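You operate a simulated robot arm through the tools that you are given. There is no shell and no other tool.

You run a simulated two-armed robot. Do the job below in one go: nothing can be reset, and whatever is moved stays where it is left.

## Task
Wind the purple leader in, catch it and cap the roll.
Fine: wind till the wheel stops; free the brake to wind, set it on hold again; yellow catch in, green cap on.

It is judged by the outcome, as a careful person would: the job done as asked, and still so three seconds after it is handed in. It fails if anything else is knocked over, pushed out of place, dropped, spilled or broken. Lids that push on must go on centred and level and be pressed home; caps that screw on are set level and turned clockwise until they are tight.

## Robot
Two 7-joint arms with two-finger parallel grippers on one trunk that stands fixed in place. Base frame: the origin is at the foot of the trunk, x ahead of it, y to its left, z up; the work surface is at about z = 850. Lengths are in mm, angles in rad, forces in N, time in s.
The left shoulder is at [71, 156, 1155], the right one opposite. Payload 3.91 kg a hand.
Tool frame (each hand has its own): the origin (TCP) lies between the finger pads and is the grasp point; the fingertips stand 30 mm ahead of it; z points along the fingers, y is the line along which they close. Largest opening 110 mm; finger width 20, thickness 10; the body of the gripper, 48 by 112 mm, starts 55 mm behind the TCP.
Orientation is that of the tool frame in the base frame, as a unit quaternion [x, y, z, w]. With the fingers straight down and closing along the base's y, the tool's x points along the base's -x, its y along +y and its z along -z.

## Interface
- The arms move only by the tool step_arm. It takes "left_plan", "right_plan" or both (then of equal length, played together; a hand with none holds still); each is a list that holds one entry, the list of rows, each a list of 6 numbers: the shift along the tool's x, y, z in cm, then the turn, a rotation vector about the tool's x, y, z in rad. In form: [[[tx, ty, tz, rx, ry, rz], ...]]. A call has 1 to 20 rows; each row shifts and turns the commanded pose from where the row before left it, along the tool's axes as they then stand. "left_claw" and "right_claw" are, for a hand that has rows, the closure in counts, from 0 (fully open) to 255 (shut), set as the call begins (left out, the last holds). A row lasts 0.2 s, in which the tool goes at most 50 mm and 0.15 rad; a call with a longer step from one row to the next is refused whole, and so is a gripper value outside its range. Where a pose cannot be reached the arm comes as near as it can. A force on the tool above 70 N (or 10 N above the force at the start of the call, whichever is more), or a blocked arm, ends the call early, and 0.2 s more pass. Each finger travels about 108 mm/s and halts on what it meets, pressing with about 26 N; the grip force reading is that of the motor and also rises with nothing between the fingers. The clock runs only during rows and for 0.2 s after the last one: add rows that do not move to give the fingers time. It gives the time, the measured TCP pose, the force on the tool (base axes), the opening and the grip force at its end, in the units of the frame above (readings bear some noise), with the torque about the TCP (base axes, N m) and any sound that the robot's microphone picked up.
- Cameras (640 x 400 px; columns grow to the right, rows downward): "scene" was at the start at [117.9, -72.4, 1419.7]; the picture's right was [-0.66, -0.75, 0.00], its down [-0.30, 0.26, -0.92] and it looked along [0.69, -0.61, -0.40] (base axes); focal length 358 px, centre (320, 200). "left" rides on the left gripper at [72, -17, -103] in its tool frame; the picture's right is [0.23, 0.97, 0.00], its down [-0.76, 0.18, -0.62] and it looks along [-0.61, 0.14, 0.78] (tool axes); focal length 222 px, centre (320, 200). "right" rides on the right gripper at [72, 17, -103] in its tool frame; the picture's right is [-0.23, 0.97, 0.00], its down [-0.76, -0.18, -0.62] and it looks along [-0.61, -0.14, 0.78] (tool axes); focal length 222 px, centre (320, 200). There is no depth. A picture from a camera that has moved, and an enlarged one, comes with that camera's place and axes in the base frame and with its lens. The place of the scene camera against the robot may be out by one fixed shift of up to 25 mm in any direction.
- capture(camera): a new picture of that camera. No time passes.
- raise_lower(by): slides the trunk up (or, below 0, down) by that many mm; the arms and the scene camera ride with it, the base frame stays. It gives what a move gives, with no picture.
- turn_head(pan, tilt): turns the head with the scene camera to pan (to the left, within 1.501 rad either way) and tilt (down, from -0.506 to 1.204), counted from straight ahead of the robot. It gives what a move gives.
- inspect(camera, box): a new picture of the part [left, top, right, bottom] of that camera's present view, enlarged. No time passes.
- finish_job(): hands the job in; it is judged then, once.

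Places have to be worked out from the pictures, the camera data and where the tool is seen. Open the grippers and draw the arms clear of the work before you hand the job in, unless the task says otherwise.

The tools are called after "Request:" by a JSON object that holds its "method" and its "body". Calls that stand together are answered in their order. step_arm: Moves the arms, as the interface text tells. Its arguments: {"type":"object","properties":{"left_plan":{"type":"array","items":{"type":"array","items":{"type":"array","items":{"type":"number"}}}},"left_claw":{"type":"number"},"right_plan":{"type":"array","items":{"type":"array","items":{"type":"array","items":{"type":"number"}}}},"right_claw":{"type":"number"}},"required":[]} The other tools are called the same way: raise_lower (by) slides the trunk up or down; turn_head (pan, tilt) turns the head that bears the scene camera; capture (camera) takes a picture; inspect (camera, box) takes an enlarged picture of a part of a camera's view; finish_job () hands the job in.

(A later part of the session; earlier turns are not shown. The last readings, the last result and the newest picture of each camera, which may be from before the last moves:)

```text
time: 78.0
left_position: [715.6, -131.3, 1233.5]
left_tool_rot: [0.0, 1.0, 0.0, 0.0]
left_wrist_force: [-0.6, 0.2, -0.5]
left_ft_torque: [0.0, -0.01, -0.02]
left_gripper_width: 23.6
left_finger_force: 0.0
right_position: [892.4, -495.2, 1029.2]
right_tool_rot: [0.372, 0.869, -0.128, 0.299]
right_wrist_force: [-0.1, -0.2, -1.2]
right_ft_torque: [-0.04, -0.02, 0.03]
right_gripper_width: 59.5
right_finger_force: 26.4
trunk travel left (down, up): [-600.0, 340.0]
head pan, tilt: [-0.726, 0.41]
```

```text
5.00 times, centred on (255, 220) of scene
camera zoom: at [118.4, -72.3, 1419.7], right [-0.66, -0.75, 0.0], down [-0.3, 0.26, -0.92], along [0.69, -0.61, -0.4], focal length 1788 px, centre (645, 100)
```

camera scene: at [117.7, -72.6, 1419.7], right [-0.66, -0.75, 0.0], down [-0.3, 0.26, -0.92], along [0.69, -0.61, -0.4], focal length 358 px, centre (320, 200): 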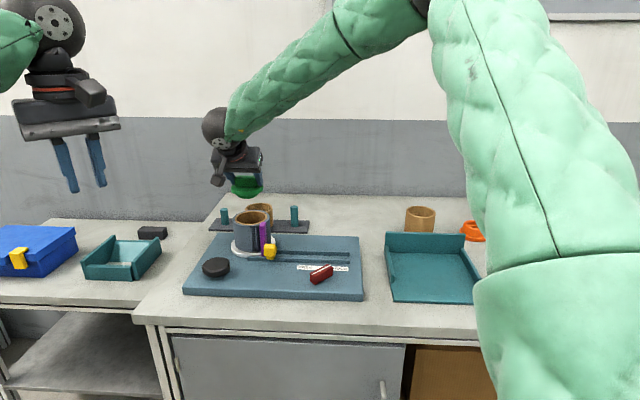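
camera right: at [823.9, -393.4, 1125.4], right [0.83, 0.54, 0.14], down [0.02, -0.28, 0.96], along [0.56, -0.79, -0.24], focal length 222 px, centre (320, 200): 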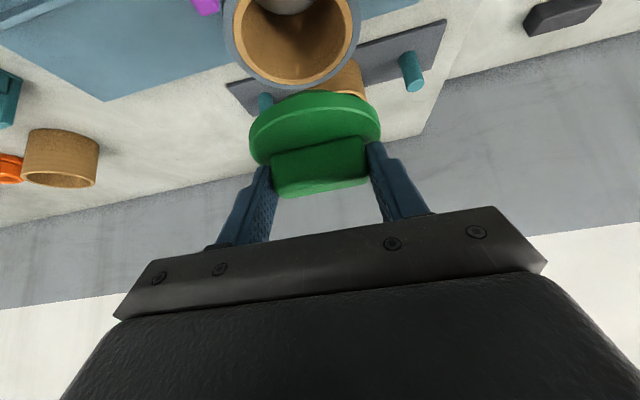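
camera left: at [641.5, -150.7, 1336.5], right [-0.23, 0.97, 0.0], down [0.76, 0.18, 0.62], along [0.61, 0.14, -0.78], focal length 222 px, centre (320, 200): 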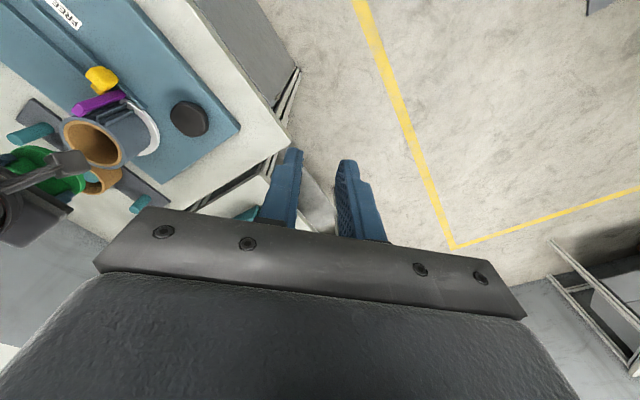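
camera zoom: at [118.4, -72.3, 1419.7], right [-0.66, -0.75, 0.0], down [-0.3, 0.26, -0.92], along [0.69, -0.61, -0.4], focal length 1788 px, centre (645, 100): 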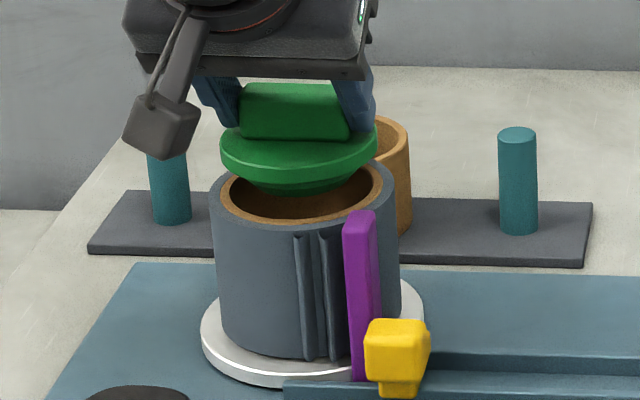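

Right and scene views agree that the cap should go about 1.8 mm further left in hand terms, and fore-aft it is within about 1 mm. I shift and lower in small steps, watching the force.

Request:
{"method": "step_arm", "body": {"right_plan": [[[0, -0.18, 0, 0, 0, 0], [0.185, 0, 0.236, 0, 0, 0], [0.185, 0, 0.236, 0, 0, 0], [0.185, 0, 0.236, 0, 0, 0], [0, 0, 0, 0, 0, 0]]], "right_claw": 255}}

Request:
{"method": "inspect", "body": {"camera": "right", "box": [200, 0, 420, 210]}}

Request:
{"method": "inspect", "body": {"camera": "scene", "box": [210, 180, 300, 260]}}

Request:
{"method": "inspect", "body": {"camera": "left", "box": [50, 90, 140, 180]}}

```text
time: 79.2
left_position: [715.2, -130.6, 1232.2]
left_tool_rot: [0.0, 1.0, 0.0, 0.0]
left_wrist_force: [-0.3, 0.0, 0.6]
left_ft_torque: [-0.02, 0.01, 0.01]
left_gripper_width: 23.7
left_finger_force: 0.1
right_position: [889.3, -496.8, 1020.8]
right_tool_rot: [0.372, 0.869, -0.128, 0.3]
right_wrist_force: [0.5, -0.4, 0.3]
right_ft_torque: [0.0, -0.05, -0.01]
right_gripper_width: 59.4
right_finger_force: 25.8
trunk travel left (down, up): [-600.0, 340.0]
head pan, tilt: [-0.726, 0.41]
```

```text
1.90 times, centred on (310, 105) of right
camera zoom: at [820.1, -398.4, 1057.5], right [0.83, 0.54, 0.14], down [0.02, -0.28, 0.96], along [0.56, -0.79, -0.24], focal length 423 px, centre (339, 381)
```

zoom: 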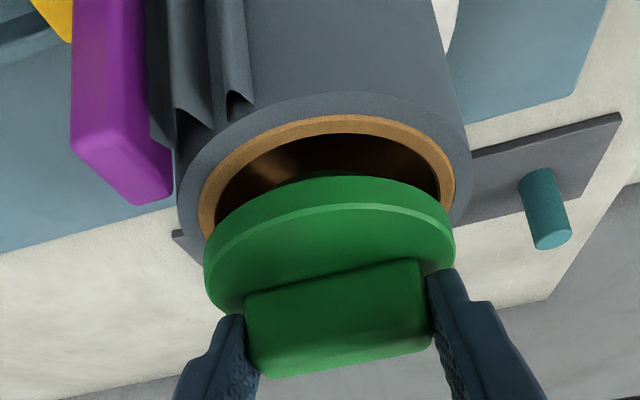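

```text
5.00 times, centred on (255, 220) of scene
camera zoom: at [118.3, -72.3, 1419.7], right [-0.66, -0.75, 0.0], down [-0.3, 0.26, -0.92], along [0.69, -0.61, -0.4], focal length 1788 px, centre (645, 100)
```

zoom: 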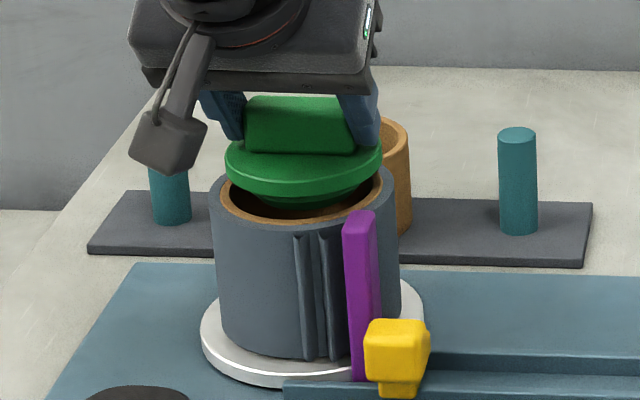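

```text
4.44 times, centred on (95, 135) of left
camera zoom: at [642.1, -150.3, 1336.3], right [-0.23, 0.97, 0.0], down [0.76, 0.18, 0.62], along [0.61, 0.14, -0.78], focal length 987 px, centre (1320, 489)
```

zoom: 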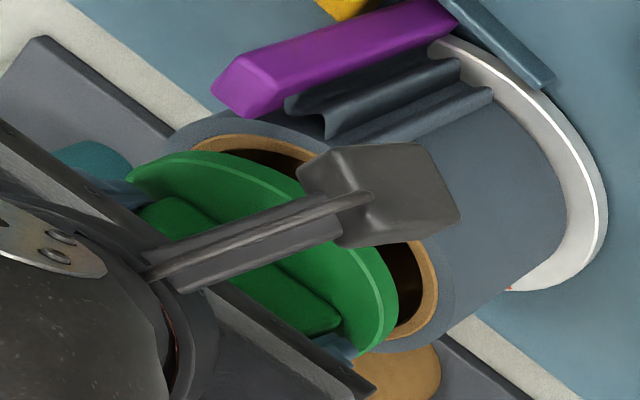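

Alignment is now within about 1 mm in both views. I continue lowering so the plug enters the core, watching the force.

Request:
{"method": "step_arm", "body": {"right_plan": [[[0.123, 0, 0.158, 0, 0, 0], [0.123, 0, 0.158, 0, 0, 0], [0.123, 0, 0.158, 0, 0, 0], [0, 0, 0, 0, 0, 0]]], "right_claw": 255}}

Request:
{"method": "inspect", "body": {"camera": "right", "box": [200, 0, 420, 210]}}

Request:
{"method": "inspect", "body": {"camera": "scene", "box": [210, 180, 300, 260]}}

```text
time: 80.2
left_position: [714.6, -131.6, 1232.8]
left_tool_rot: [-0.001, 1.0, 0.0, -0.001]
left_wrist_force: [0.1, -0.2, -0.5]
left_ft_torque: [0.01, -0.01, 0.02]
left_gripper_width: 23.8
left_finger_force: 0.1
right_position: [889.8, -496.3, 1014.9]
right_tool_rot: [0.372, 0.869, -0.128, 0.3]
right_wrist_force: [-0.8, 0.3, 0.1]
right_ft_torque: [0.01, -0.02, -0.01]
right_gripper_width: 59.4
right_finger_force: 25.6
trunk travel left (down, up): [-600.0, 340.0]
head pan, tilt: [-0.726, 0.41]
```

```text
1.90 times, centred on (310, 105) of right
camera zoom: at [819.8, -398.7, 1051.7], right [0.83, 0.54, 0.14], down [0.02, -0.28, 0.96], along [0.56, -0.79, -0.24], focal length 423 px, centre (339, 381)
```

zoom: 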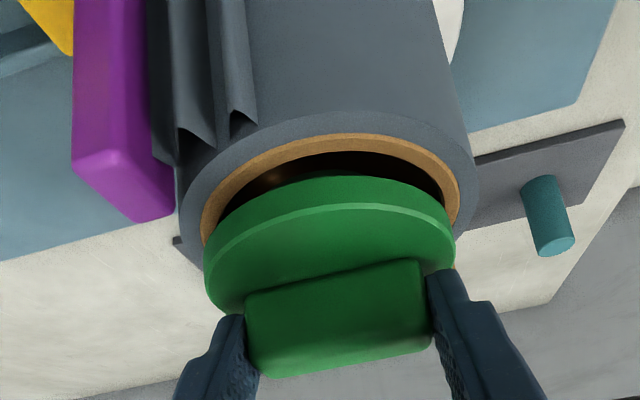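

```text
5.00 times, centred on (255, 220) of scene
camera zoom: at [118.2, -72.3, 1419.7], right [-0.66, -0.75, 0.0], down [-0.3, 0.26, -0.92], along [0.69, -0.61, -0.4], focal length 1788 px, centre (645, 100)
```

zoom: 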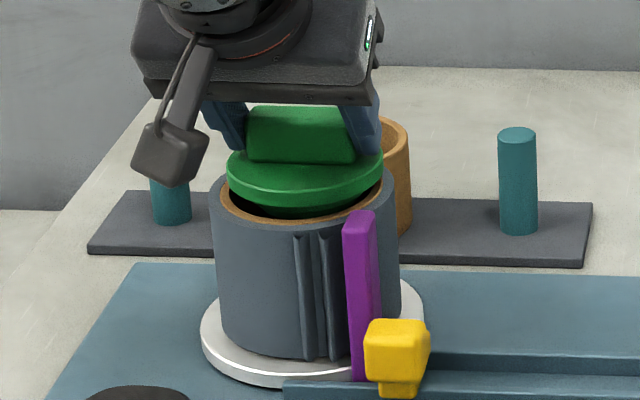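

I look again from the left camera to cross-check the fore-aft alignment.

Request:
{"method": "inspect", "body": {"camera": "left", "box": [70, 110, 150, 180]}}

Request:
{"method": "inspect", "body": {"camera": "right", "box": [280, 50, 370, 150]}}

Request:
{"method": "inspect", "body": {"camera": "scene", "box": [232, 195, 277, 230]}}

```text
5.71 times, centred on (110, 145) of left
camera zoom: at [642.1, -150.3, 1336.3], right [-0.23, 0.97, 0.0], down [0.76, 0.18, 0.62], along [0.61, 0.14, -0.78], focal length 1269 px, centre (1520, 514)
```

zoom: 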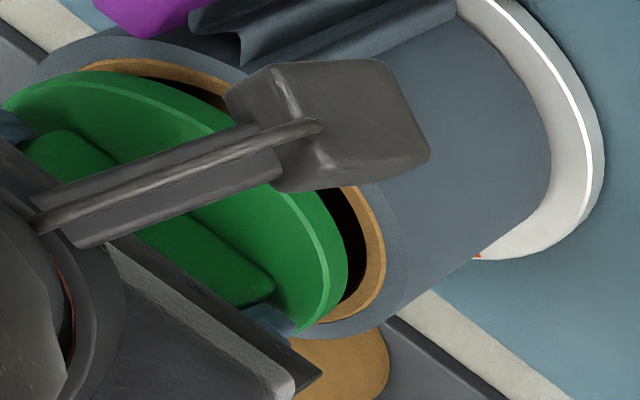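

```text
4.00 times, centred on (325, 100) of right
camera zoom: at [819.8, -398.7, 1051.7], right [0.83, 0.54, 0.14], down [0.02, -0.28, 0.96], along [0.56, -0.79, -0.24], focal length 888 px, centre (300, 600)
```

zoom: 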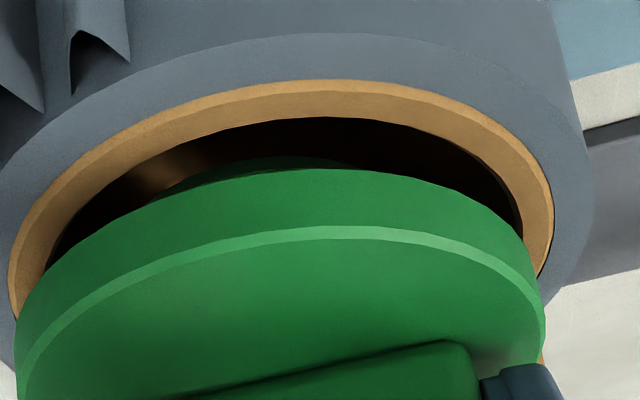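

```text
11.43 times, centred on (254, 212) of scene
camera zoom: at [118.2, -72.3, 1419.7], right [-0.66, -0.75, 0.0], down [-0.3, 0.26, -0.92], along [0.69, -0.61, -0.4], focal length 4086 px, centre (1069, 57)
```

zoom: 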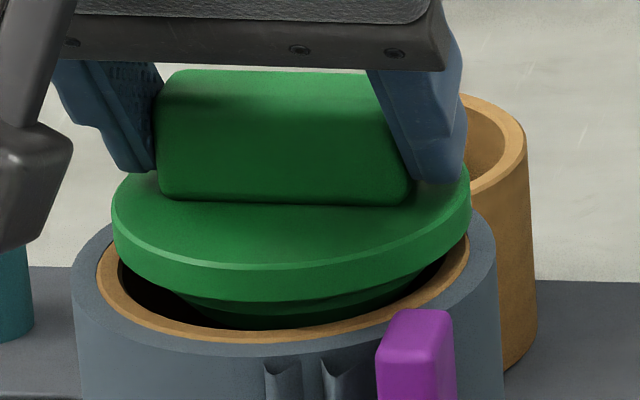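

Scene and right views agree the cap is about 1.7 mm too far one way along the bar axis, and fore-aft is within about 1 mm. I correct this and lower another 4 mm.

Request:
{"method": "step_arm", "body": {"right_plan": [[[0, 0.17, 0, 0, 0, 0], [0.123, 0, 0.158, 0, 0, 0], [0.123, 0, 0.158, 0, 0, 0], [0, 0, 0, 0, 0, 0]]], "right_claw": 255}}

Request:
{"method": "inspect", "body": {"camera": "scene", "box": [232, 195, 277, 230]}}

Request:
{"method": "inspect", "body": {"camera": "right", "box": [280, 50, 370, 150]}}

```text
time: 81.2
left_position: [713.7, -132.5, 1232.6]
left_tool_rot: [0.0, 1.0, 0.0, 0.0]
left_wrist_force: [0.2, -0.3, -0.2]
left_ft_torque: [0.02, 0.02, 0.01]
left_gripper_width: 23.9
left_finger_force: 0.1
right_position: [891.1, -495.3, 1011.9]
right_tool_rot: [0.372, 0.869, -0.129, 0.3]
right_wrist_force: [0.1, 0.5, -1.4]
right_ft_torque: [0.0, 0.01, 0.01]
right_gripper_width: 59.4
right_finger_force: 26.4
trunk travel left (down, up): [-600.0, 340.0]
head pan, tilt: [-0.726, 0.41]
```

```text
11.43 times, centred on (254, 212) of scene
camera zoom: at [118.2, -72.3, 1419.7], right [-0.66, -0.75, 0.0], down [-0.3, 0.26, -0.92], along [0.69, -0.61, -0.4], focal length 4086 px, centre (1069, 57)
```

zoom: 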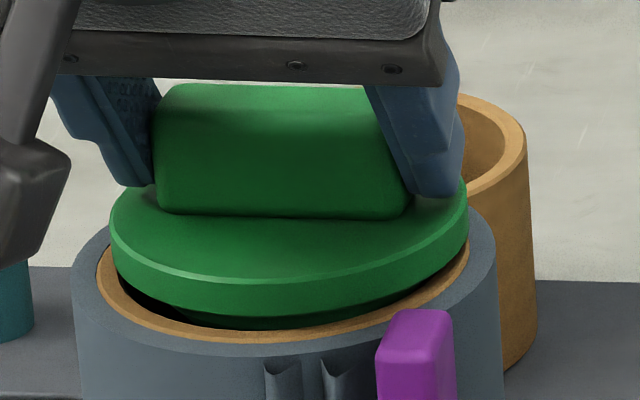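

```text
4.00 times, centred on (325, 100) of right
camera zoom: at [821.0, -398.4, 1047.7], right [0.83, 0.54, 0.14], down [0.02, -0.28, 0.96], along [0.56, -0.79, -0.24], focal length 888 px, centre (300, 600)
```

zoom: 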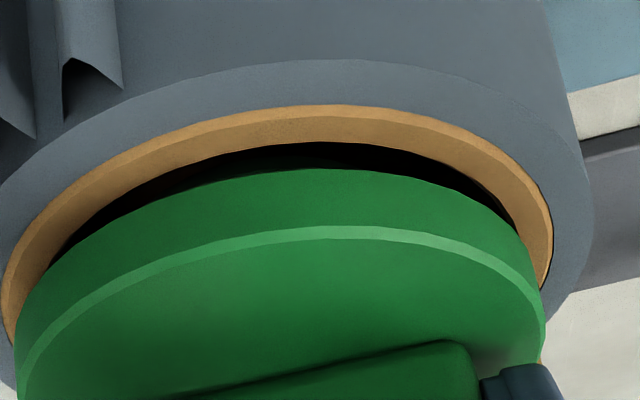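

Still about 1 mm off laterally. I correct by 1 mm and lower in small steps until contact.

Request:
{"method": "step_arm", "body": {"right_plan": [[[0, 0.1, 0, 0, 0, 0], [0.123, 0, 0.158, 0, 0, 0], [0.062, 0, 0.079, 0, 0, 0], [0, 0, 0, 0, 0, 0]]], "right_claw": 255}}

Request:
{"method": "inspect", "body": {"camera": "scene", "box": [232, 195, 277, 230]}}

Request:
{"method": "inspect", "body": {"camera": "right", "box": [280, 50, 370, 150]}}

```text
time: 82.2
left_position: [715.2, -131.7, 1234.0]
left_tool_rot: [0.0, 1.0, -0.001, -0.001]
left_wrist_force: [0.1, 0.0, 0.2]
left_ft_torque: [-0.01, -0.03, 0.01]
left_gripper_width: 23.7
left_finger_force: 0.0
right_position: [890.9, -495.1, 1007.2]
right_tool_rot: [0.373, 0.869, -0.128, 0.298]
right_wrist_force: [0.1, -0.1, 1.3]
right_ft_torque: [0.03, -0.08, 0.01]
right_gripper_width: 59.1
right_finger_force: 26.2
trunk travel left (down, up): [-600.0, 340.0]
head pan, tilt: [-0.726, 0.41]
```

```text
11.43 times, centred on (254, 212) of scene
camera zoom: at [118.1, -72.2, 1419.7], right [-0.66, -0.75, 0.0], down [-0.3, 0.26, -0.92], along [0.69, -0.61, -0.4], focal length 4086 px, centre (1069, 57)
```

zoom: 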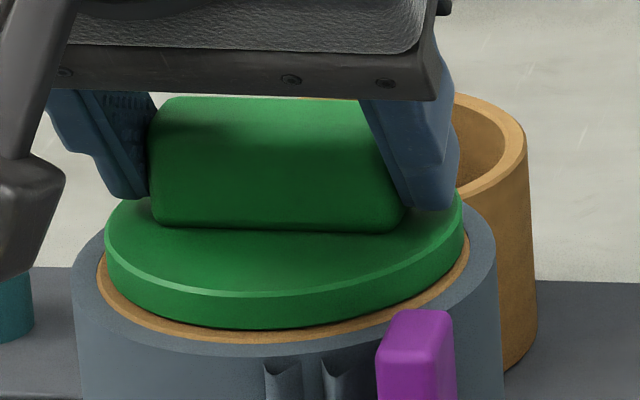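

```text
4.00 times, centred on (325, 100) of right
camera zoom: at [821.6, -397.1, 1044.6], right [0.83, 0.54, 0.14], down [0.02, -0.28, 0.96], along [0.56, -0.79, -0.24], focal length 888 px, centre (300, 600)
```

zoom: 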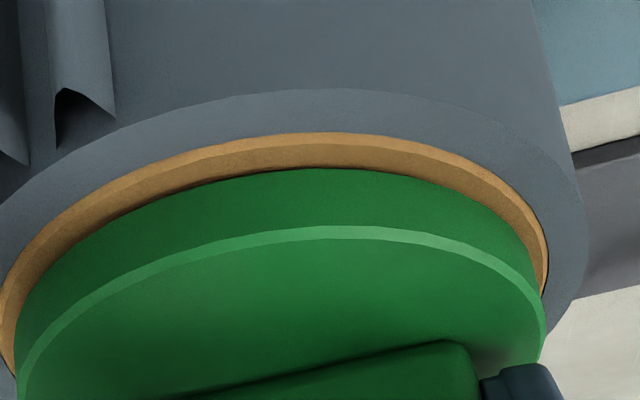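

The disc is nearly down on the rim and well centred. I lower 2 mm more and watch for contact.

Request:
{"method": "step_arm", "body": {"right_plan": [[[0.062, 0, 0.079, 0, 0, 0], [0.062, 0, 0.079, 0, 0, 0], [0, 0, 0, 0, 0, 0]]], "right_claw": 255}}

Request:
{"method": "inspect", "body": {"camera": "scene", "box": [232, 195, 277, 230]}}

Request:
{"method": "inspect", "body": {"camera": "right", "box": [280, 50, 370, 150]}}

```text
time: 83.0
left_position: [713.4, -131.4, 1233.5]
left_tool_rot: [-0.001, 1.0, 0.001, 0.0]
left_wrist_force: [0.1, 0.8, -0.8]
left_ft_torque: [0.04, -0.01, 0.01]
left_gripper_width: 23.5
left_finger_force: 0.2
right_position: [891.8, -494.8, 1007.5]
right_tool_rot: [0.373, 0.869, -0.128, 0.3]
right_wrist_force: [-1.1, -2.4, 12.1]
right_ft_torque: [0.2, -0.31, -0.01]
right_gripper_width: 59.3
right_finger_force: 26.1
trunk travel left (down, up): [-600.0, 340.0]
head pan, tilt: [-0.726, 0.41]
```

```text
11.43 times, centred on (254, 212) of scene
camera zoom: at [117.0, -71.9, 1420.0], right [-0.66, -0.75, 0.0], down [-0.3, 0.26, -0.92], along [0.69, -0.61, -0.4], focal length 4086 px, centre (1069, 57)
```

zoom: 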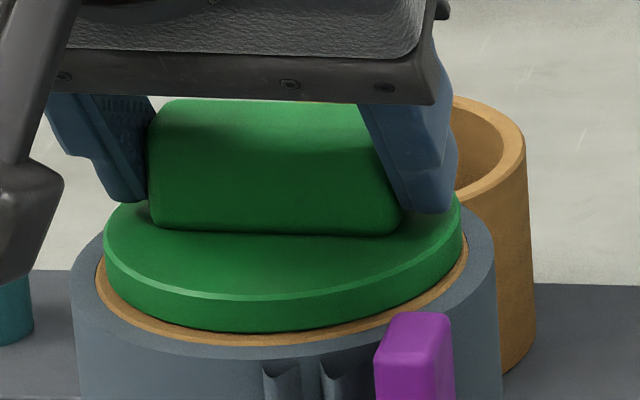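

```text
4.00 times, centred on (325, 100) of right
camera zoom: at [821.5, -397.0, 1044.3], right [0.83, 0.54, 0.14], down [0.02, -0.28, 0.96], along [0.56, -0.79, -0.24], focal length 888 px, centre (300, 600)
```

zoom: 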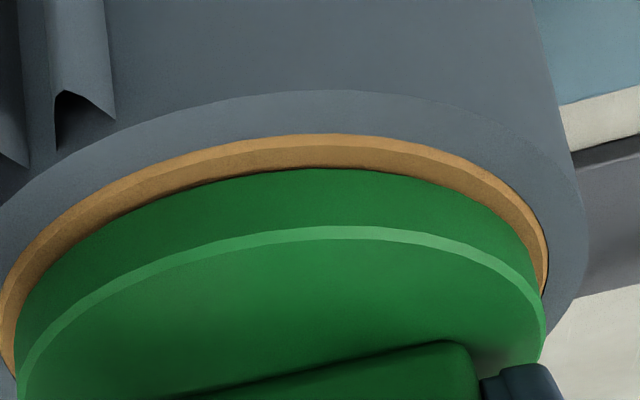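

Light contact (12 N). By the two views the cap may be 1–2 mm too far away and about 1 mm short of seated. I ease it 1 mm toward me and press down gently.

Request:
{"method": "step_arm", "body": {"right_plan": [[[0.079, 0, -0.062, 0, 0, 0], [0.062, 0, 0.079, 0, 0, 0], [0.062, 0, 0.079, 0, 0, 0], [0, 0, 0, 0, 0, 0]]], "right_claw": 255}}

Request:
{"method": "inspect", "body": {"camera": "scene", "box": [232, 195, 277, 230]}}

Request:
{"method": "inspect", "body": {"camera": "right", "box": [280, 50, 370, 150]}}

```text
time: 84.0
left_position: [713.2, -132.1, 1235.1]
left_tool_rot: [0.0, 1.0, 0.0, 0.001]
left_wrist_force: [0.0, 0.2, 0.0]
left_ft_torque: [-0.02, 0.03, 0.01]
left_gripper_width: 23.8
left_finger_force: 0.1
right_position: [890.3, -495.6, 1006.9]
right_tool_rot: [0.372, 0.868, -0.128, 0.302]
right_wrist_force: [8.3, -8.0, 29.6]
right_ft_torque: [-0.15, -0.12, -0.01]
right_gripper_width: 59.2
right_finger_force: 25.7
trunk travel left (down, up): [-600.0, 340.0]
head pan, tilt: [-0.726, 0.41]
```

```text
11.43 times, centred on (254, 212) of scene
camera zoom: at [116.2, -71.5, 1420.2], right [-0.66, -0.75, 0.0], down [-0.3, 0.26, -0.92], along [0.69, -0.61, -0.4], focal length 4086 px, centre (1069, 57)
```

zoom: 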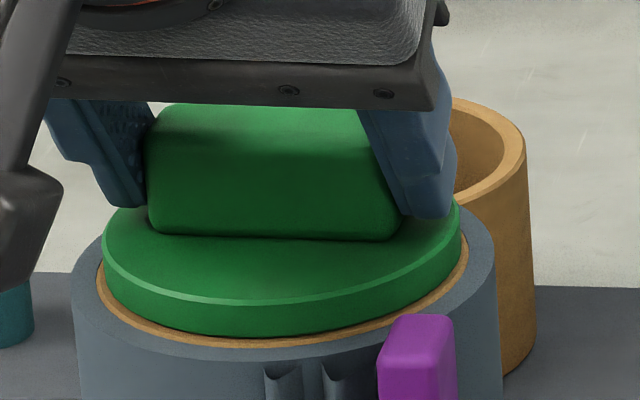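

```text
4.00 times, centred on (325, 100) of right
camera zoom: at [820.5, -396.0, 1043.9], right [0.83, 0.54, 0.14], down [0.02, -0.28, 0.96], along [0.56, -0.79, -0.24], focal length 888 px, centre (300, 600)
```

zoom: 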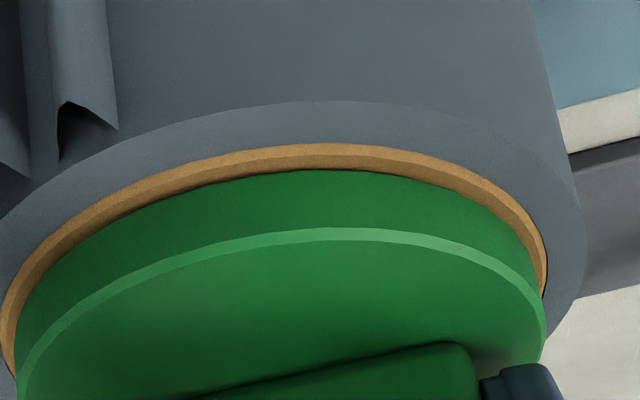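

The plug is engaged, since sideways motion is now resisted. I undo most of the sideways shift and press further down.

Request:
{"method": "step_arm", "body": {"right_plan": [[[-0.063, 0, 0.05, 0, 0, 0], [0.062, 0, 0.079, 0, 0, 0], [0.062, 0, 0.079, 0, 0, 0], [0, 0, 0, 0, 0, 0]]], "right_claw": 255}}

Request:
{"method": "inspect", "body": {"camera": "scene", "box": [232, 195, 277, 230]}}

Request:
{"method": "inspect", "body": {"camera": "right", "box": [280, 50, 370, 150]}}

```text
time: 85.0
left_position: [712.1, -131.1, 1236.5]
left_tool_rot: [0.0, 1.0, -0.001, 0.001]
left_wrist_force: [-0.6, 0.6, 0.1]
left_ft_torque: [0.0, -0.02, 0.02]
left_gripper_width: 23.7
left_finger_force: 0.0
right_position: [890.0, -494.6, 1006.9]
right_tool_rot: [0.372, 0.868, -0.128, 0.302]
right_wrist_force: [12.3, -9.8, 47.6]
right_ft_torque: [-0.58, -0.36, -0.01]
right_gripper_width: 59.4
right_finger_force: 26.1
trunk travel left (down, up): [-600.0, 340.0]
head pan, tilt: [-0.726, 0.41]
```

```text
11.43 times, centred on (254, 212) of scene
camera zoom: at [114.9, -70.7, 1420.4], right [-0.66, -0.75, 0.0], down [-0.3, 0.26, -0.92], along [0.69, -0.61, -0.4], focal length 4086 px, centre (1069, 57)
```

zoom: 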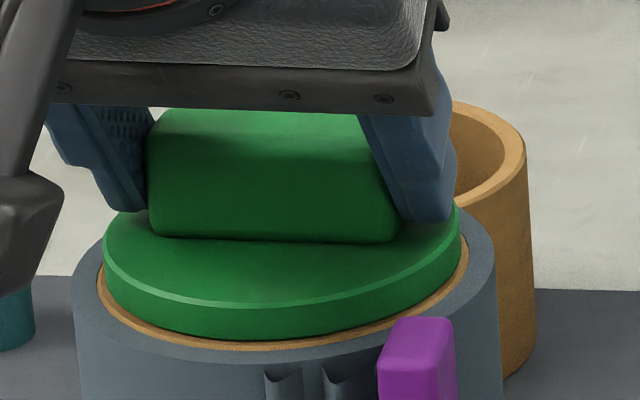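

```text
4.00 times, centred on (325, 100) of right
camera zoom: at [820.3, -395.9, 1043.4], right [0.83, 0.54, 0.14], down [0.02, -0.28, 0.96], along [0.56, -0.79, -0.24], focal length 888 px, centre (300, 600)
```

zoom: 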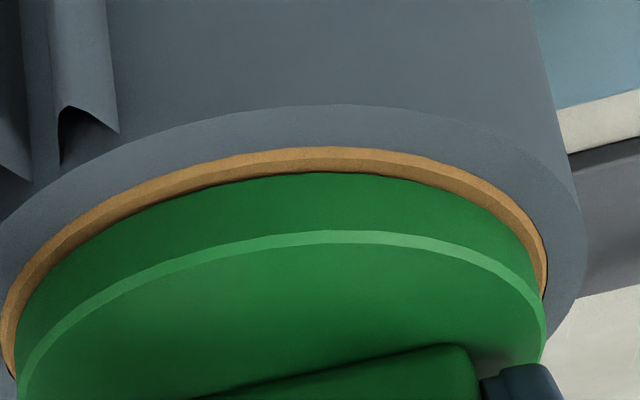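

The push reached 48 N with no further travel. I look closely at the seam between disc and rim for any gap.

Request:
{"method": "inspect", "body": {"camera": "scene", "box": [238, 212, 270, 232]}}

Request:
{"method": "inspect", "body": {"camera": "left", "box": [80, 110, 140, 180]}}

Request:
{"method": "inspect", "body": {"camera": "right", "box": [270, 70, 380, 150]}}

```text
16.00 times, centred on (254, 222) of scene
camera zoom: at [114.9, -70.7, 1420.4], right [-0.66, -0.75, 0.0], down [-0.3, 0.26, -0.92], along [0.69, -0.61, -0.4], focal length 5720 px, centre (1376, -152)
```

zoom: 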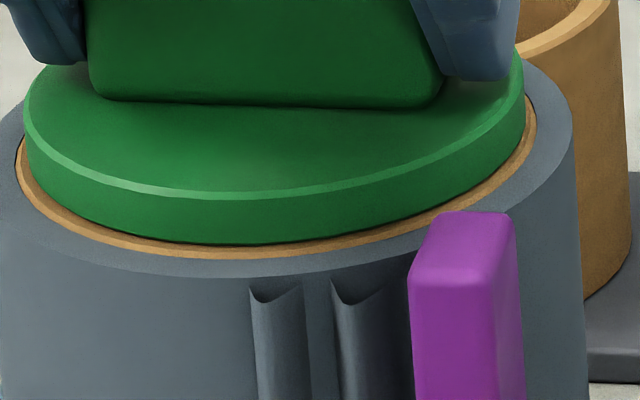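

```text
5.71 times, centred on (110, 145) of left
camera zoom: at [638.9, -148.8, 1338.4], right [-0.23, 0.97, 0.0], down [0.76, 0.18, 0.62], along [0.61, 0.14, -0.78], focal length 1269 px, centre (1520, 514)
```

zoom: 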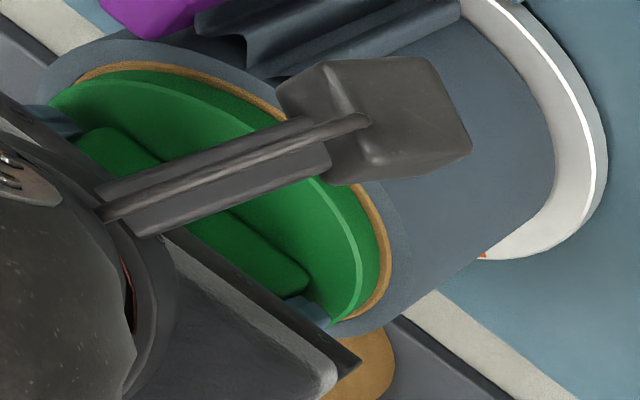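

```text
5.00 times, centred on (325, 110) of right
camera zoom: at [820.3, -395.9, 1043.4], right [0.83, 0.54, 0.14], down [0.02, -0.28, 0.96], along [0.56, -0.79, -0.24], focal length 1111 px, centre (295, 650)
```

zoom: 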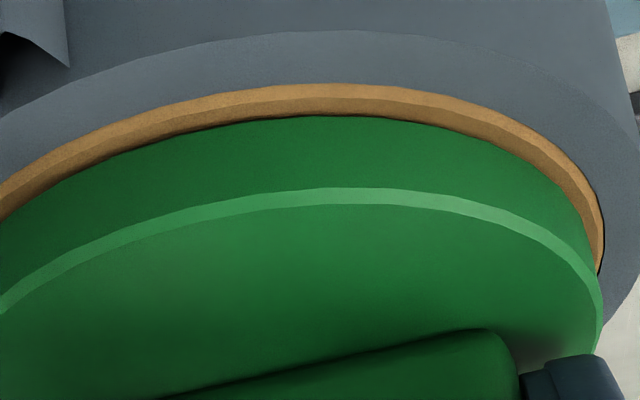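

The seam looks even all round, perhaps a millimetre or two short. I relax the push, release the bar, and rise to inspect the cap on its own.

Request:
{"method": "step_arm", "body": {"right_plan": [[[-0.123, 0, -0.158, 0, 0, 0], [-0.09, 0, -0.12, 0, 0, 0], [0, 0, 0, 0, 0, 0]]], "right_claw": 255}}

Request:
{"method": "step_arm", "body": {"right_plan": [[[0, 0, 0, 0, 0, 0], [0, 0, 0, 0, 0, 0], [-1.23, 0, -1.58, 0, 0, 0], [-1.85, 0, -2.36, 0, 0, 0], [-1.85, 0, -2.36, 0, 0, 0], [0, 0, 0, 0, 0, 0]]], "right_claw": 75}}

Request:
{"method": "inspect", "body": {"camera": "scene", "box": [220, 190, 290, 260]}}

Request:
{"method": "inspect", "body": {"camera": "right", "box": [220, 0, 400, 150]}}

Request:
{"method": "inspect", "body": {"camera": "left", "box": [50, 90, 170, 190]}}

```text
time: 85.8
left_position: [713.4, -131.3, 1234.7]
left_tool_rot: [0.0, 1.0, 0.0, 0.001]
left_wrist_force: [-0.3, 0.0, -0.1]
left_ft_torque: [0.0, -0.01, -0.02]
left_gripper_width: 23.8
left_finger_force: 0.0
right_position: [891.3, -494.6, 1007.5]
right_tool_rot: [0.372, 0.869, -0.128, 0.299]
right_wrist_force: [5.0, -4.7, 31.1]
right_ft_torque: [-0.49, -0.74, -0.02]
right_gripper_width: 59.5
right_finger_force: 26.2
trunk travel left (down, up): [-600.0, 340.0]
head pan, tilt: [-0.726, 0.41]
```

```text
time: 87.2
left_position: [715.5, -132.4, 1232.0]
left_tool_rot: [0.001, 1.0, 0.001, 0.0]
left_wrist_force: [-0.2, 0.4, 1.0]
left_ft_torque: [0.0, 0.02, -0.03]
left_gripper_width: 23.8
left_finger_force: 0.0
right_position: [891.5, -495.4, 1086.7]
right_tool_rot: [0.372, 0.869, -0.128, 0.299]
right_wrist_force: [0.5, -0.6, -0.4]
right_ft_torque: [0.0, 0.01, -0.02]
right_gripper_width: 77.5
right_finger_force: 0.1
trunk travel left (down, up): [-600.0, 340.0]
head pan, tilt: [-0.726, 0.41]
```

```text
5.71 times, centred on (255, 225) of scene
camera zoom: at [118.4, -72.2, 1419.6], right [-0.66, -0.75, 0.0], down [-0.3, 0.26, -0.92], along [0.69, -0.61, -0.4], focal length 2043 px, centre (691, 57)
```

zoom: 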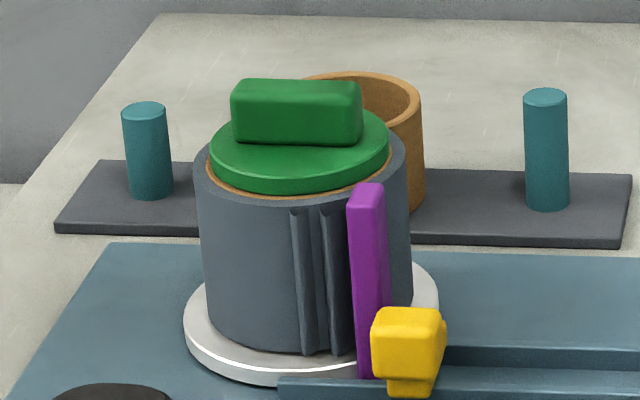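

```text
2.67 times, centred on (310, 75) of right
camera zoom: at [822.2, -396.6, 1122.7], right [0.83, 0.54, 0.14], down [0.02, -0.28, 0.96], along [0.56, -0.79, -0.24], focal length 592 px, centre (347, 533)
```

zoom: 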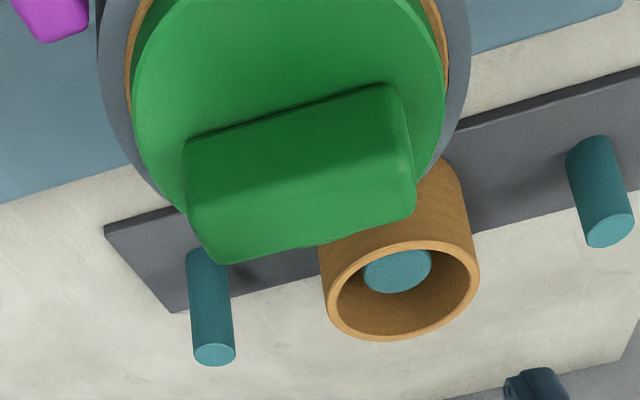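

```text
4.00 times, centred on (110, 140) of left
camera zoom: at [642.3, -150.2, 1336.1], right [-0.23, 0.97, 0.0], down [0.76, 0.18, 0.62], along [0.61, 0.14, -0.78], focal length 888 px, centre (1160, 440)
```

zoom: 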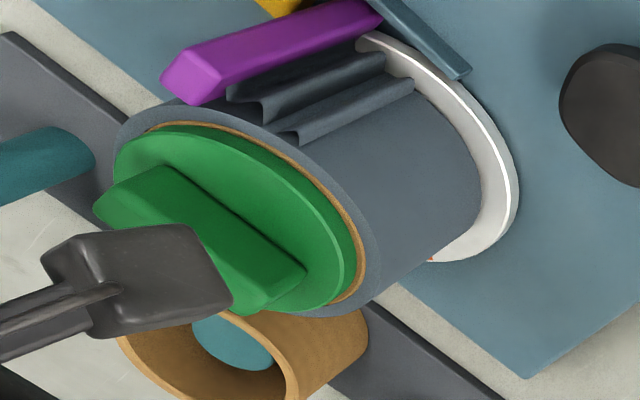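

The cap rests on the roll. I zoom in to judge whether it is level, centred and fully home.

Request:
{"method": "inspect", "body": {"camera": "scene", "box": [235, 195, 275, 230]}}

Request:
{"method": "inspect", "body": {"camera": "left", "box": [70, 115, 130, 175]}}

Request:
{"method": "inspect", "body": {"camera": "right", "box": [240, 0, 380, 90]}}

```text
11.43 times, centred on (255, 212) of scene
camera zoom: at [118.4, -72.2, 1419.6], right [-0.66, -0.75, 0.0], down [-0.3, 0.26, -0.92], along [0.69, -0.61, -0.4], focal length 4086 px, centre (1063, 57)
```

zoom: 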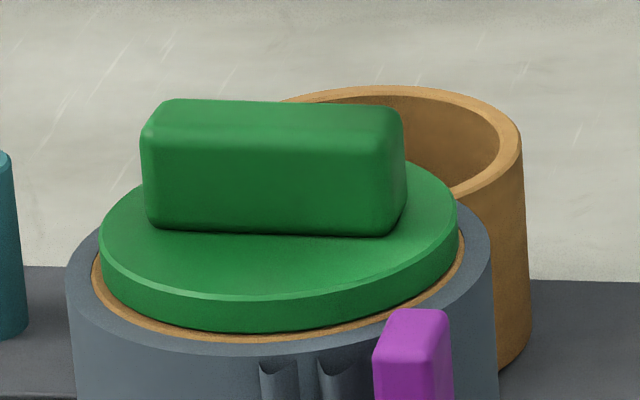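

```text
6.67 times, centred on (100, 145) of left
camera zoom: at [642.3, -150.2, 1336.1], right [-0.23, 0.97, 0.0], down [0.76, 0.18, 0.62], along [0.61, 0.14, -0.78], focal length 1481 px, centre (1787, 567)
```

zoom: 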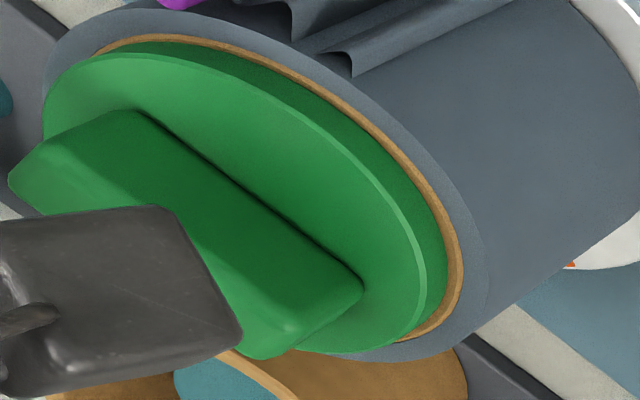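

```text
4.44 times, centred on (310, 45) of right
camera zoom: at [822.2, -396.6, 1122.7], right [0.83, 0.54, 0.14], down [0.02, -0.28, 0.96], along [0.56, -0.79, -0.24], focal length 987 px, centre (364, 889)
```

zoom: 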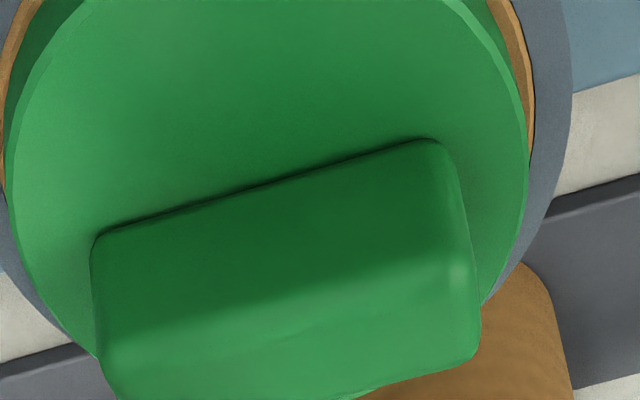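

The cap is centred laterally, but the seam hints it may still be 1–2 mm short of home. I close the fingers and come down on top of the bar's middle to press it squarely.

Request:
{"method": "step_arm", "body": {"right_plan": [[[-0.158, 0, 0.123, 0, 0, 0], [0, 0, 0, 0, 0, 0], [0, 0, 0, 0, 0, 0], [1.23, 0, 1.576, 0, 0, 0], [1.23, 0, 1.576, 0, 0, 0], [0.615, 0, 0.788, 0, 0, 0], [0, 0, 0, 0, 0, 0]]], "right_claw": 255}}

Request:
{"method": "capture", "body": {"camera": "right"}}

Request:
{"method": "inspect", "body": {"camera": "scene", "box": [220, 180, 290, 240]}}

```text
time: 88.8
left_position: [714.6, -133.0, 1233.5]
left_tool_rot: [-0.001, 1.0, 0.0, 0.001]
left_wrist_force: [-0.5, 0.4, -0.9]
left_ft_torque: [-0.01, 0.01, 0.01]
left_gripper_width: 23.6
left_finger_force: 0.1
right_position: [892.5, -497.3, 1036.3]
right_tool_rot: [0.373, 0.869, -0.129, 0.299]
right_wrist_force: [-0.1, 0.9, 0.5]
right_ft_torque: [0.01, 0.0, 0.02]
right_gripper_width: 0.0
right_finger_force: 25.9
trunk travel left (down, up): [-600.0, 340.0]
head pan, tilt: [-0.726, 0.41]
```

```text
taken
camera right: at [823.0, -398.3, 1071.9], right [0.83, 0.54, 0.14], down [0.02, -0.28, 0.96], along [0.56, -0.79, -0.24], focal length 222 px, centre (320, 200)
```

right: 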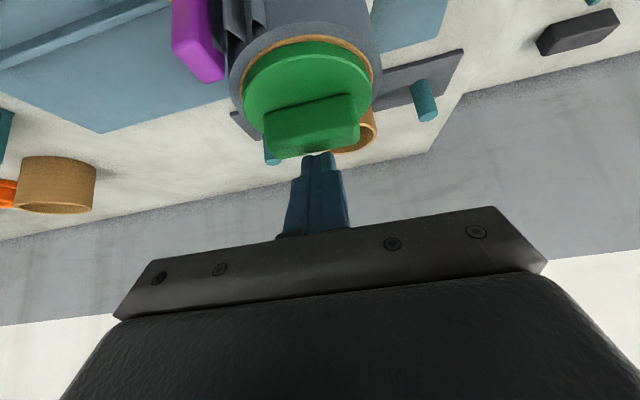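

```text
6.67 times, centred on (255, 210) of scene
camera zoom: at [118.2, -72.2, 1419.7], right [-0.66, -0.75, 0.0], down [-0.3, 0.26, -0.92], along [0.69, -0.61, -0.4], focal length 2383 px, centre (753, 133)
```

zoom: 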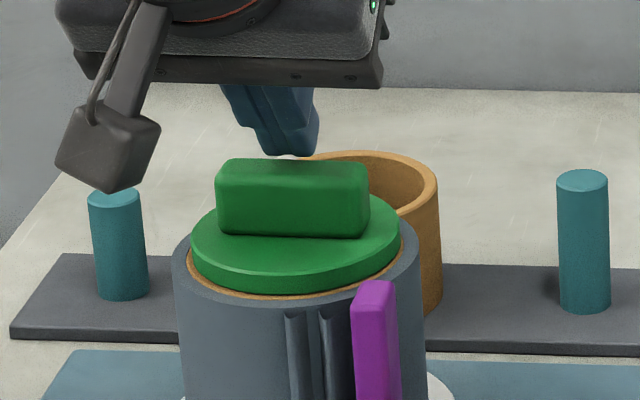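

The closed tips are over the bar's top, about 8 mm up. I lower onto it and press in small steps.

Request:
{"method": "step_arm", "body": {"right_plan": [[[0.185, 0, 0.236, 0, 0, 0], [0.185, 0, 0.236, 0, 0, 0], [0.123, 0, 0.158, 0, 0, 0], [0, 0, 0, 0, 0, 0]]], "right_claw": 255}}

Request:
{"method": "inspect", "body": {"camera": "scene", "box": [220, 180, 290, 240]}}

```text
time: 89.8
left_position: [711.4, -131.4, 1235.1]
left_tool_rot: [-0.001, 1.0, -0.001, 0.001]
left_wrist_force: [-0.3, 0.2, 0.1]
left_ft_torque: [-0.02, -0.02, 0.02]
left_gripper_width: 23.6
left_finger_force: 0.0
right_position: [891.7, -496.8, 1034.1]
right_tool_rot: [0.373, 0.868, -0.128, 0.303]
right_wrist_force: [12.9, -10.5, 45.3]
right_ft_torque: [-0.67, -0.74, 0.02]
right_gripper_width: 0.3
right_finger_force: 25.6
trunk travel left (down, up): [-600.0, 340.0]
head pan, tilt: [-0.726, 0.41]
```

```text
6.67 times, centred on (255, 210) of scene
camera zoom: at [115.2, -70.8, 1420.5], right [-0.66, -0.75, 0.0], down [-0.3, 0.26, -0.92], along [0.69, -0.61, -0.4], focal length 2383 px, centre (753, 133)
```

zoom: 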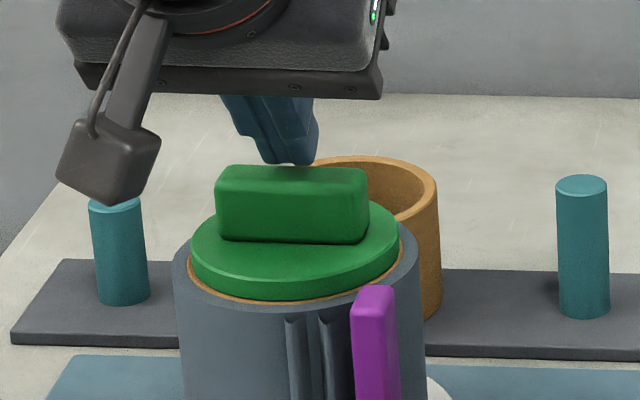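

The tips press on the bar with 45 N, but seem toward its far edge. I lift, shift 4 mm toward me and press again.

Request:
{"method": "step_arm", "body": {"right_plan": [[[-0.37, 0, -0.473, 0, 0, 0], [-0.185, 0, -0.236, 0, 0, 0], [0.315, 0, -0.246, 0, 0, 0], [0.185, 0, 0.236, 0, 0, 0], [0.185, 0, 0.236, 0, 0, 0], [0.123, 0, 0.158, 0, 0, 0], [0, 0, 0, 0, 0, 0]]], "right_claw": 255}}

Request:
{"method": "inspect", "body": {"camera": "scene", "box": [220, 180, 290, 240]}}

Request:
{"method": "capture", "body": {"camera": "right"}}

```text
time: 91.4
left_position: [711.7, -131.3, 1235.1]
left_tool_rot: [0.0, 1.0, 0.001, 0.002]
left_wrist_force: [0.0, -0.3, 0.3]
left_ft_torque: [-0.01, -0.01, 0.02]
left_gripper_width: 23.9
left_finger_force: 0.0
right_position: [887.1, -493.9, 1034.6]
right_tool_rot: [0.373, 0.868, -0.129, 0.302]
right_wrist_force: [0.9, -11.0, 44.1]
right_ft_torque: [-0.71, -0.37, -0.07]
right_gripper_width: 0.3
right_finger_force: 26.3
trunk travel left (down, up): [-600.0, 340.0]
head pan, tilt: [-0.726, 0.41]
```

```text
6.67 times, centred on (255, 210) of scene
camera zoom: at [114.1, -71.1, 1420.5], right [-0.66, -0.75, 0.0], down [-0.3, 0.26, -0.92], along [0.69, -0.61, -0.4], focal length 2383 px, centre (753, 133)
```

zoom: 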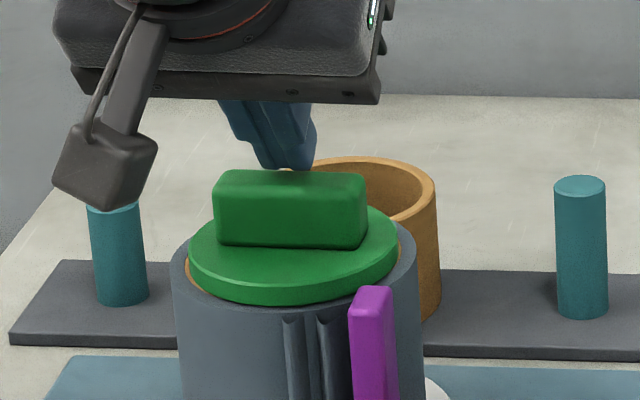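

```text
taken
camera right: at [818.1, -395.0, 1070.2], right [0.83, 0.54, 0.14], down [0.01, -0.28, 0.96], along [0.56, -0.79, -0.24], focal length 222 px, centre (320, 200)
```

right: 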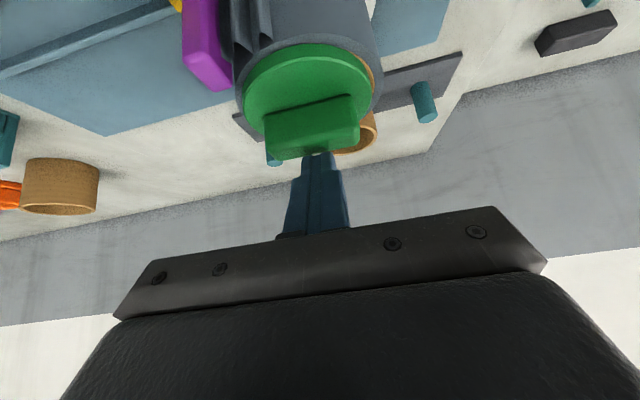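

The cap seems to have shifted toward me under the push. I lift off and inspect it.

Request:
{"method": "step_arm", "body": {"right_plan": [[[-0.37, 0, -0.473, 0, 0, 0], [-0.615, 0, -0.788, 0, 0, 0], [-1.23, 0, -1.576, 0, 0, 0], [-1.23, 0, -1.576, 0, 0, 0], [0, 0, 0, 0, 0, 0]]], "right_claw": 255}}

Request:
{"method": "inspect", "body": {"camera": "scene", "box": [235, 195, 275, 230]}}

Request:
{"method": "inspect", "body": {"camera": "left", "box": [70, 115, 130, 175]}}

Request:
{"method": "inspect", "body": {"camera": "right", "box": [220, 0, 400, 150]}}

```text
time: 92.6
left_position: [714.2, -132.0, 1232.9]
left_tool_rot: [0.0, 1.0, 0.0, 0.0]
left_wrist_force: [-0.6, 0.2, 0.1]
left_ft_torque: [0.01, 0.01, -0.03]
left_gripper_width: 24.0
left_finger_force: 0.1
right_position: [888.9, -494.8, 1084.1]
right_tool_rot: [0.373, 0.869, -0.129, 0.297]
right_wrist_force: [0.5, -0.6, -0.4]
right_ft_torque: [-0.01, 0.01, 0.05]
right_gripper_width: 0.0
right_finger_force: 25.6
trunk travel left (down, up): [-600.0, 340.0]
head pan, tilt: [-0.726, 0.41]
```

```text
11.43 times, centred on (255, 212) of scene
camera zoom: at [118.4, -72.2, 1419.6], right [-0.66, -0.75, 0.0], down [-0.3, 0.26, -0.92], along [0.69, -0.61, -0.4], focal length 4086 px, centre (1063, 57)
```

zoom: 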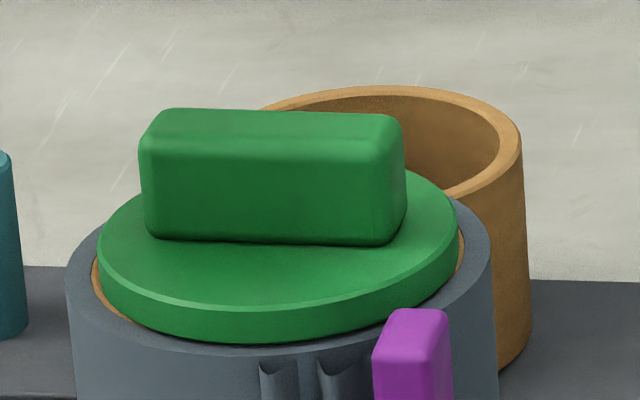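

```text
6.67 times, centred on (100, 145) of left
camera zoom: at [642.2, -150.3, 1336.2], right [-0.23, 0.97, 0.0], down [0.76, 0.18, 0.62], along [0.61, 0.14, -0.78], focal length 1481 px, centre (1787, 567)
```

zoom: 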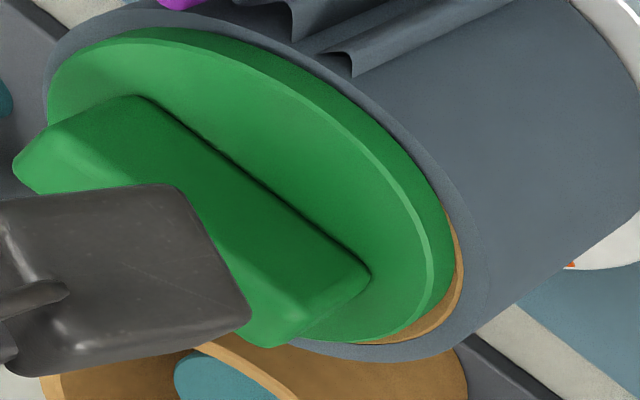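

```text
2.67 times, centred on (310, 75) of right
camera zoom: at [819.5, -396.3, 1120.3], right [0.83, 0.54, 0.14], down [0.02, -0.28, 0.96], along [0.56, -0.79, -0.24], focal length 592 px, centre (347, 533)
```

zoom: 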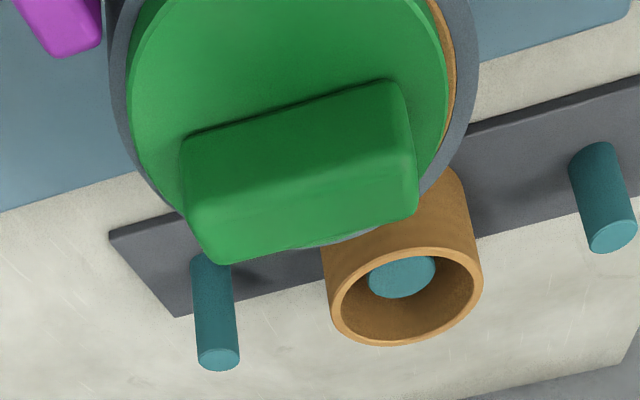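

I examine the seam more closely from both cameras to judge levelness and centring after this shift.

Request:
{"method": "inspect", "body": {"camera": "scene", "box": [238, 208, 272, 230]}}

Request:
{"method": "inspect", "body": {"camera": "left", "box": [70, 110, 120, 150]}}

Request:
{"method": "inspect", "body": {"camera": "left", "box": [95, 135, 135, 175]}}

```text
16.00 times, centred on (255, 219) of scene
camera zoom: at [118.4, -72.2, 1419.6], right [-0.66, -0.75, 0.0], down [-0.3, 0.26, -0.92], along [0.69, -0.61, -0.4], focal length 5720 px, centre (1360, -104)
```

zoom: 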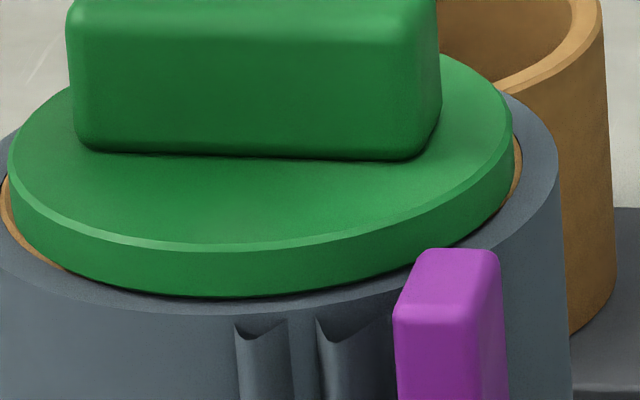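

```text
10.00 times, centred on (95, 130) of left
camera zoom: at [642.2, -150.3, 1336.2], right [-0.23, 0.97, 0.0], down [0.76, 0.18, 0.62], along [0.61, 0.14, -0.78], focal length 2221 px, centre (2570, 900)
```

zoom: 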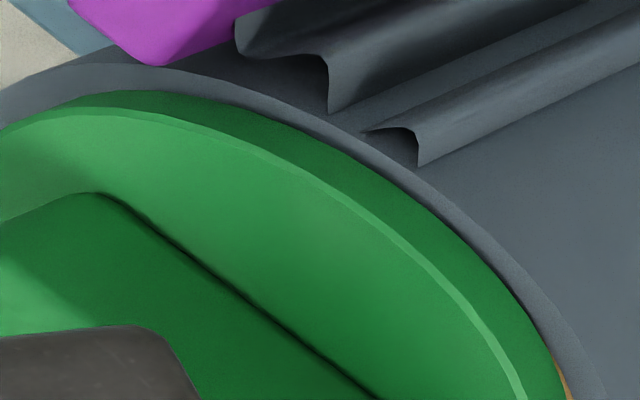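

```text
10.00 times, centred on (115, 155) of left
camera zoom: at [642.2, -150.3, 1336.2], right [-0.23, 0.97, 0.0], down [0.76, 0.18, 0.62], along [0.61, 0.14, -0.78], focal length 2221 px, centre (2370, 650)
```

zoom: 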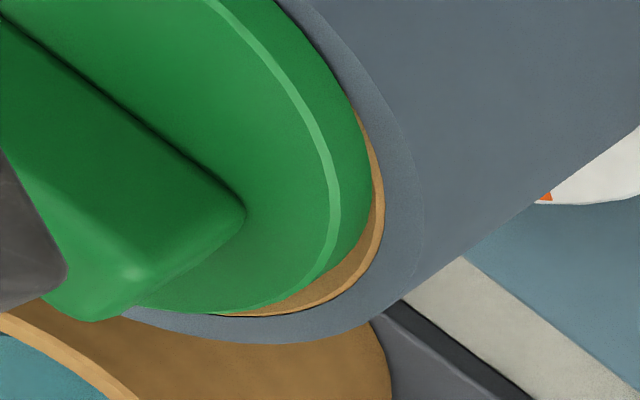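

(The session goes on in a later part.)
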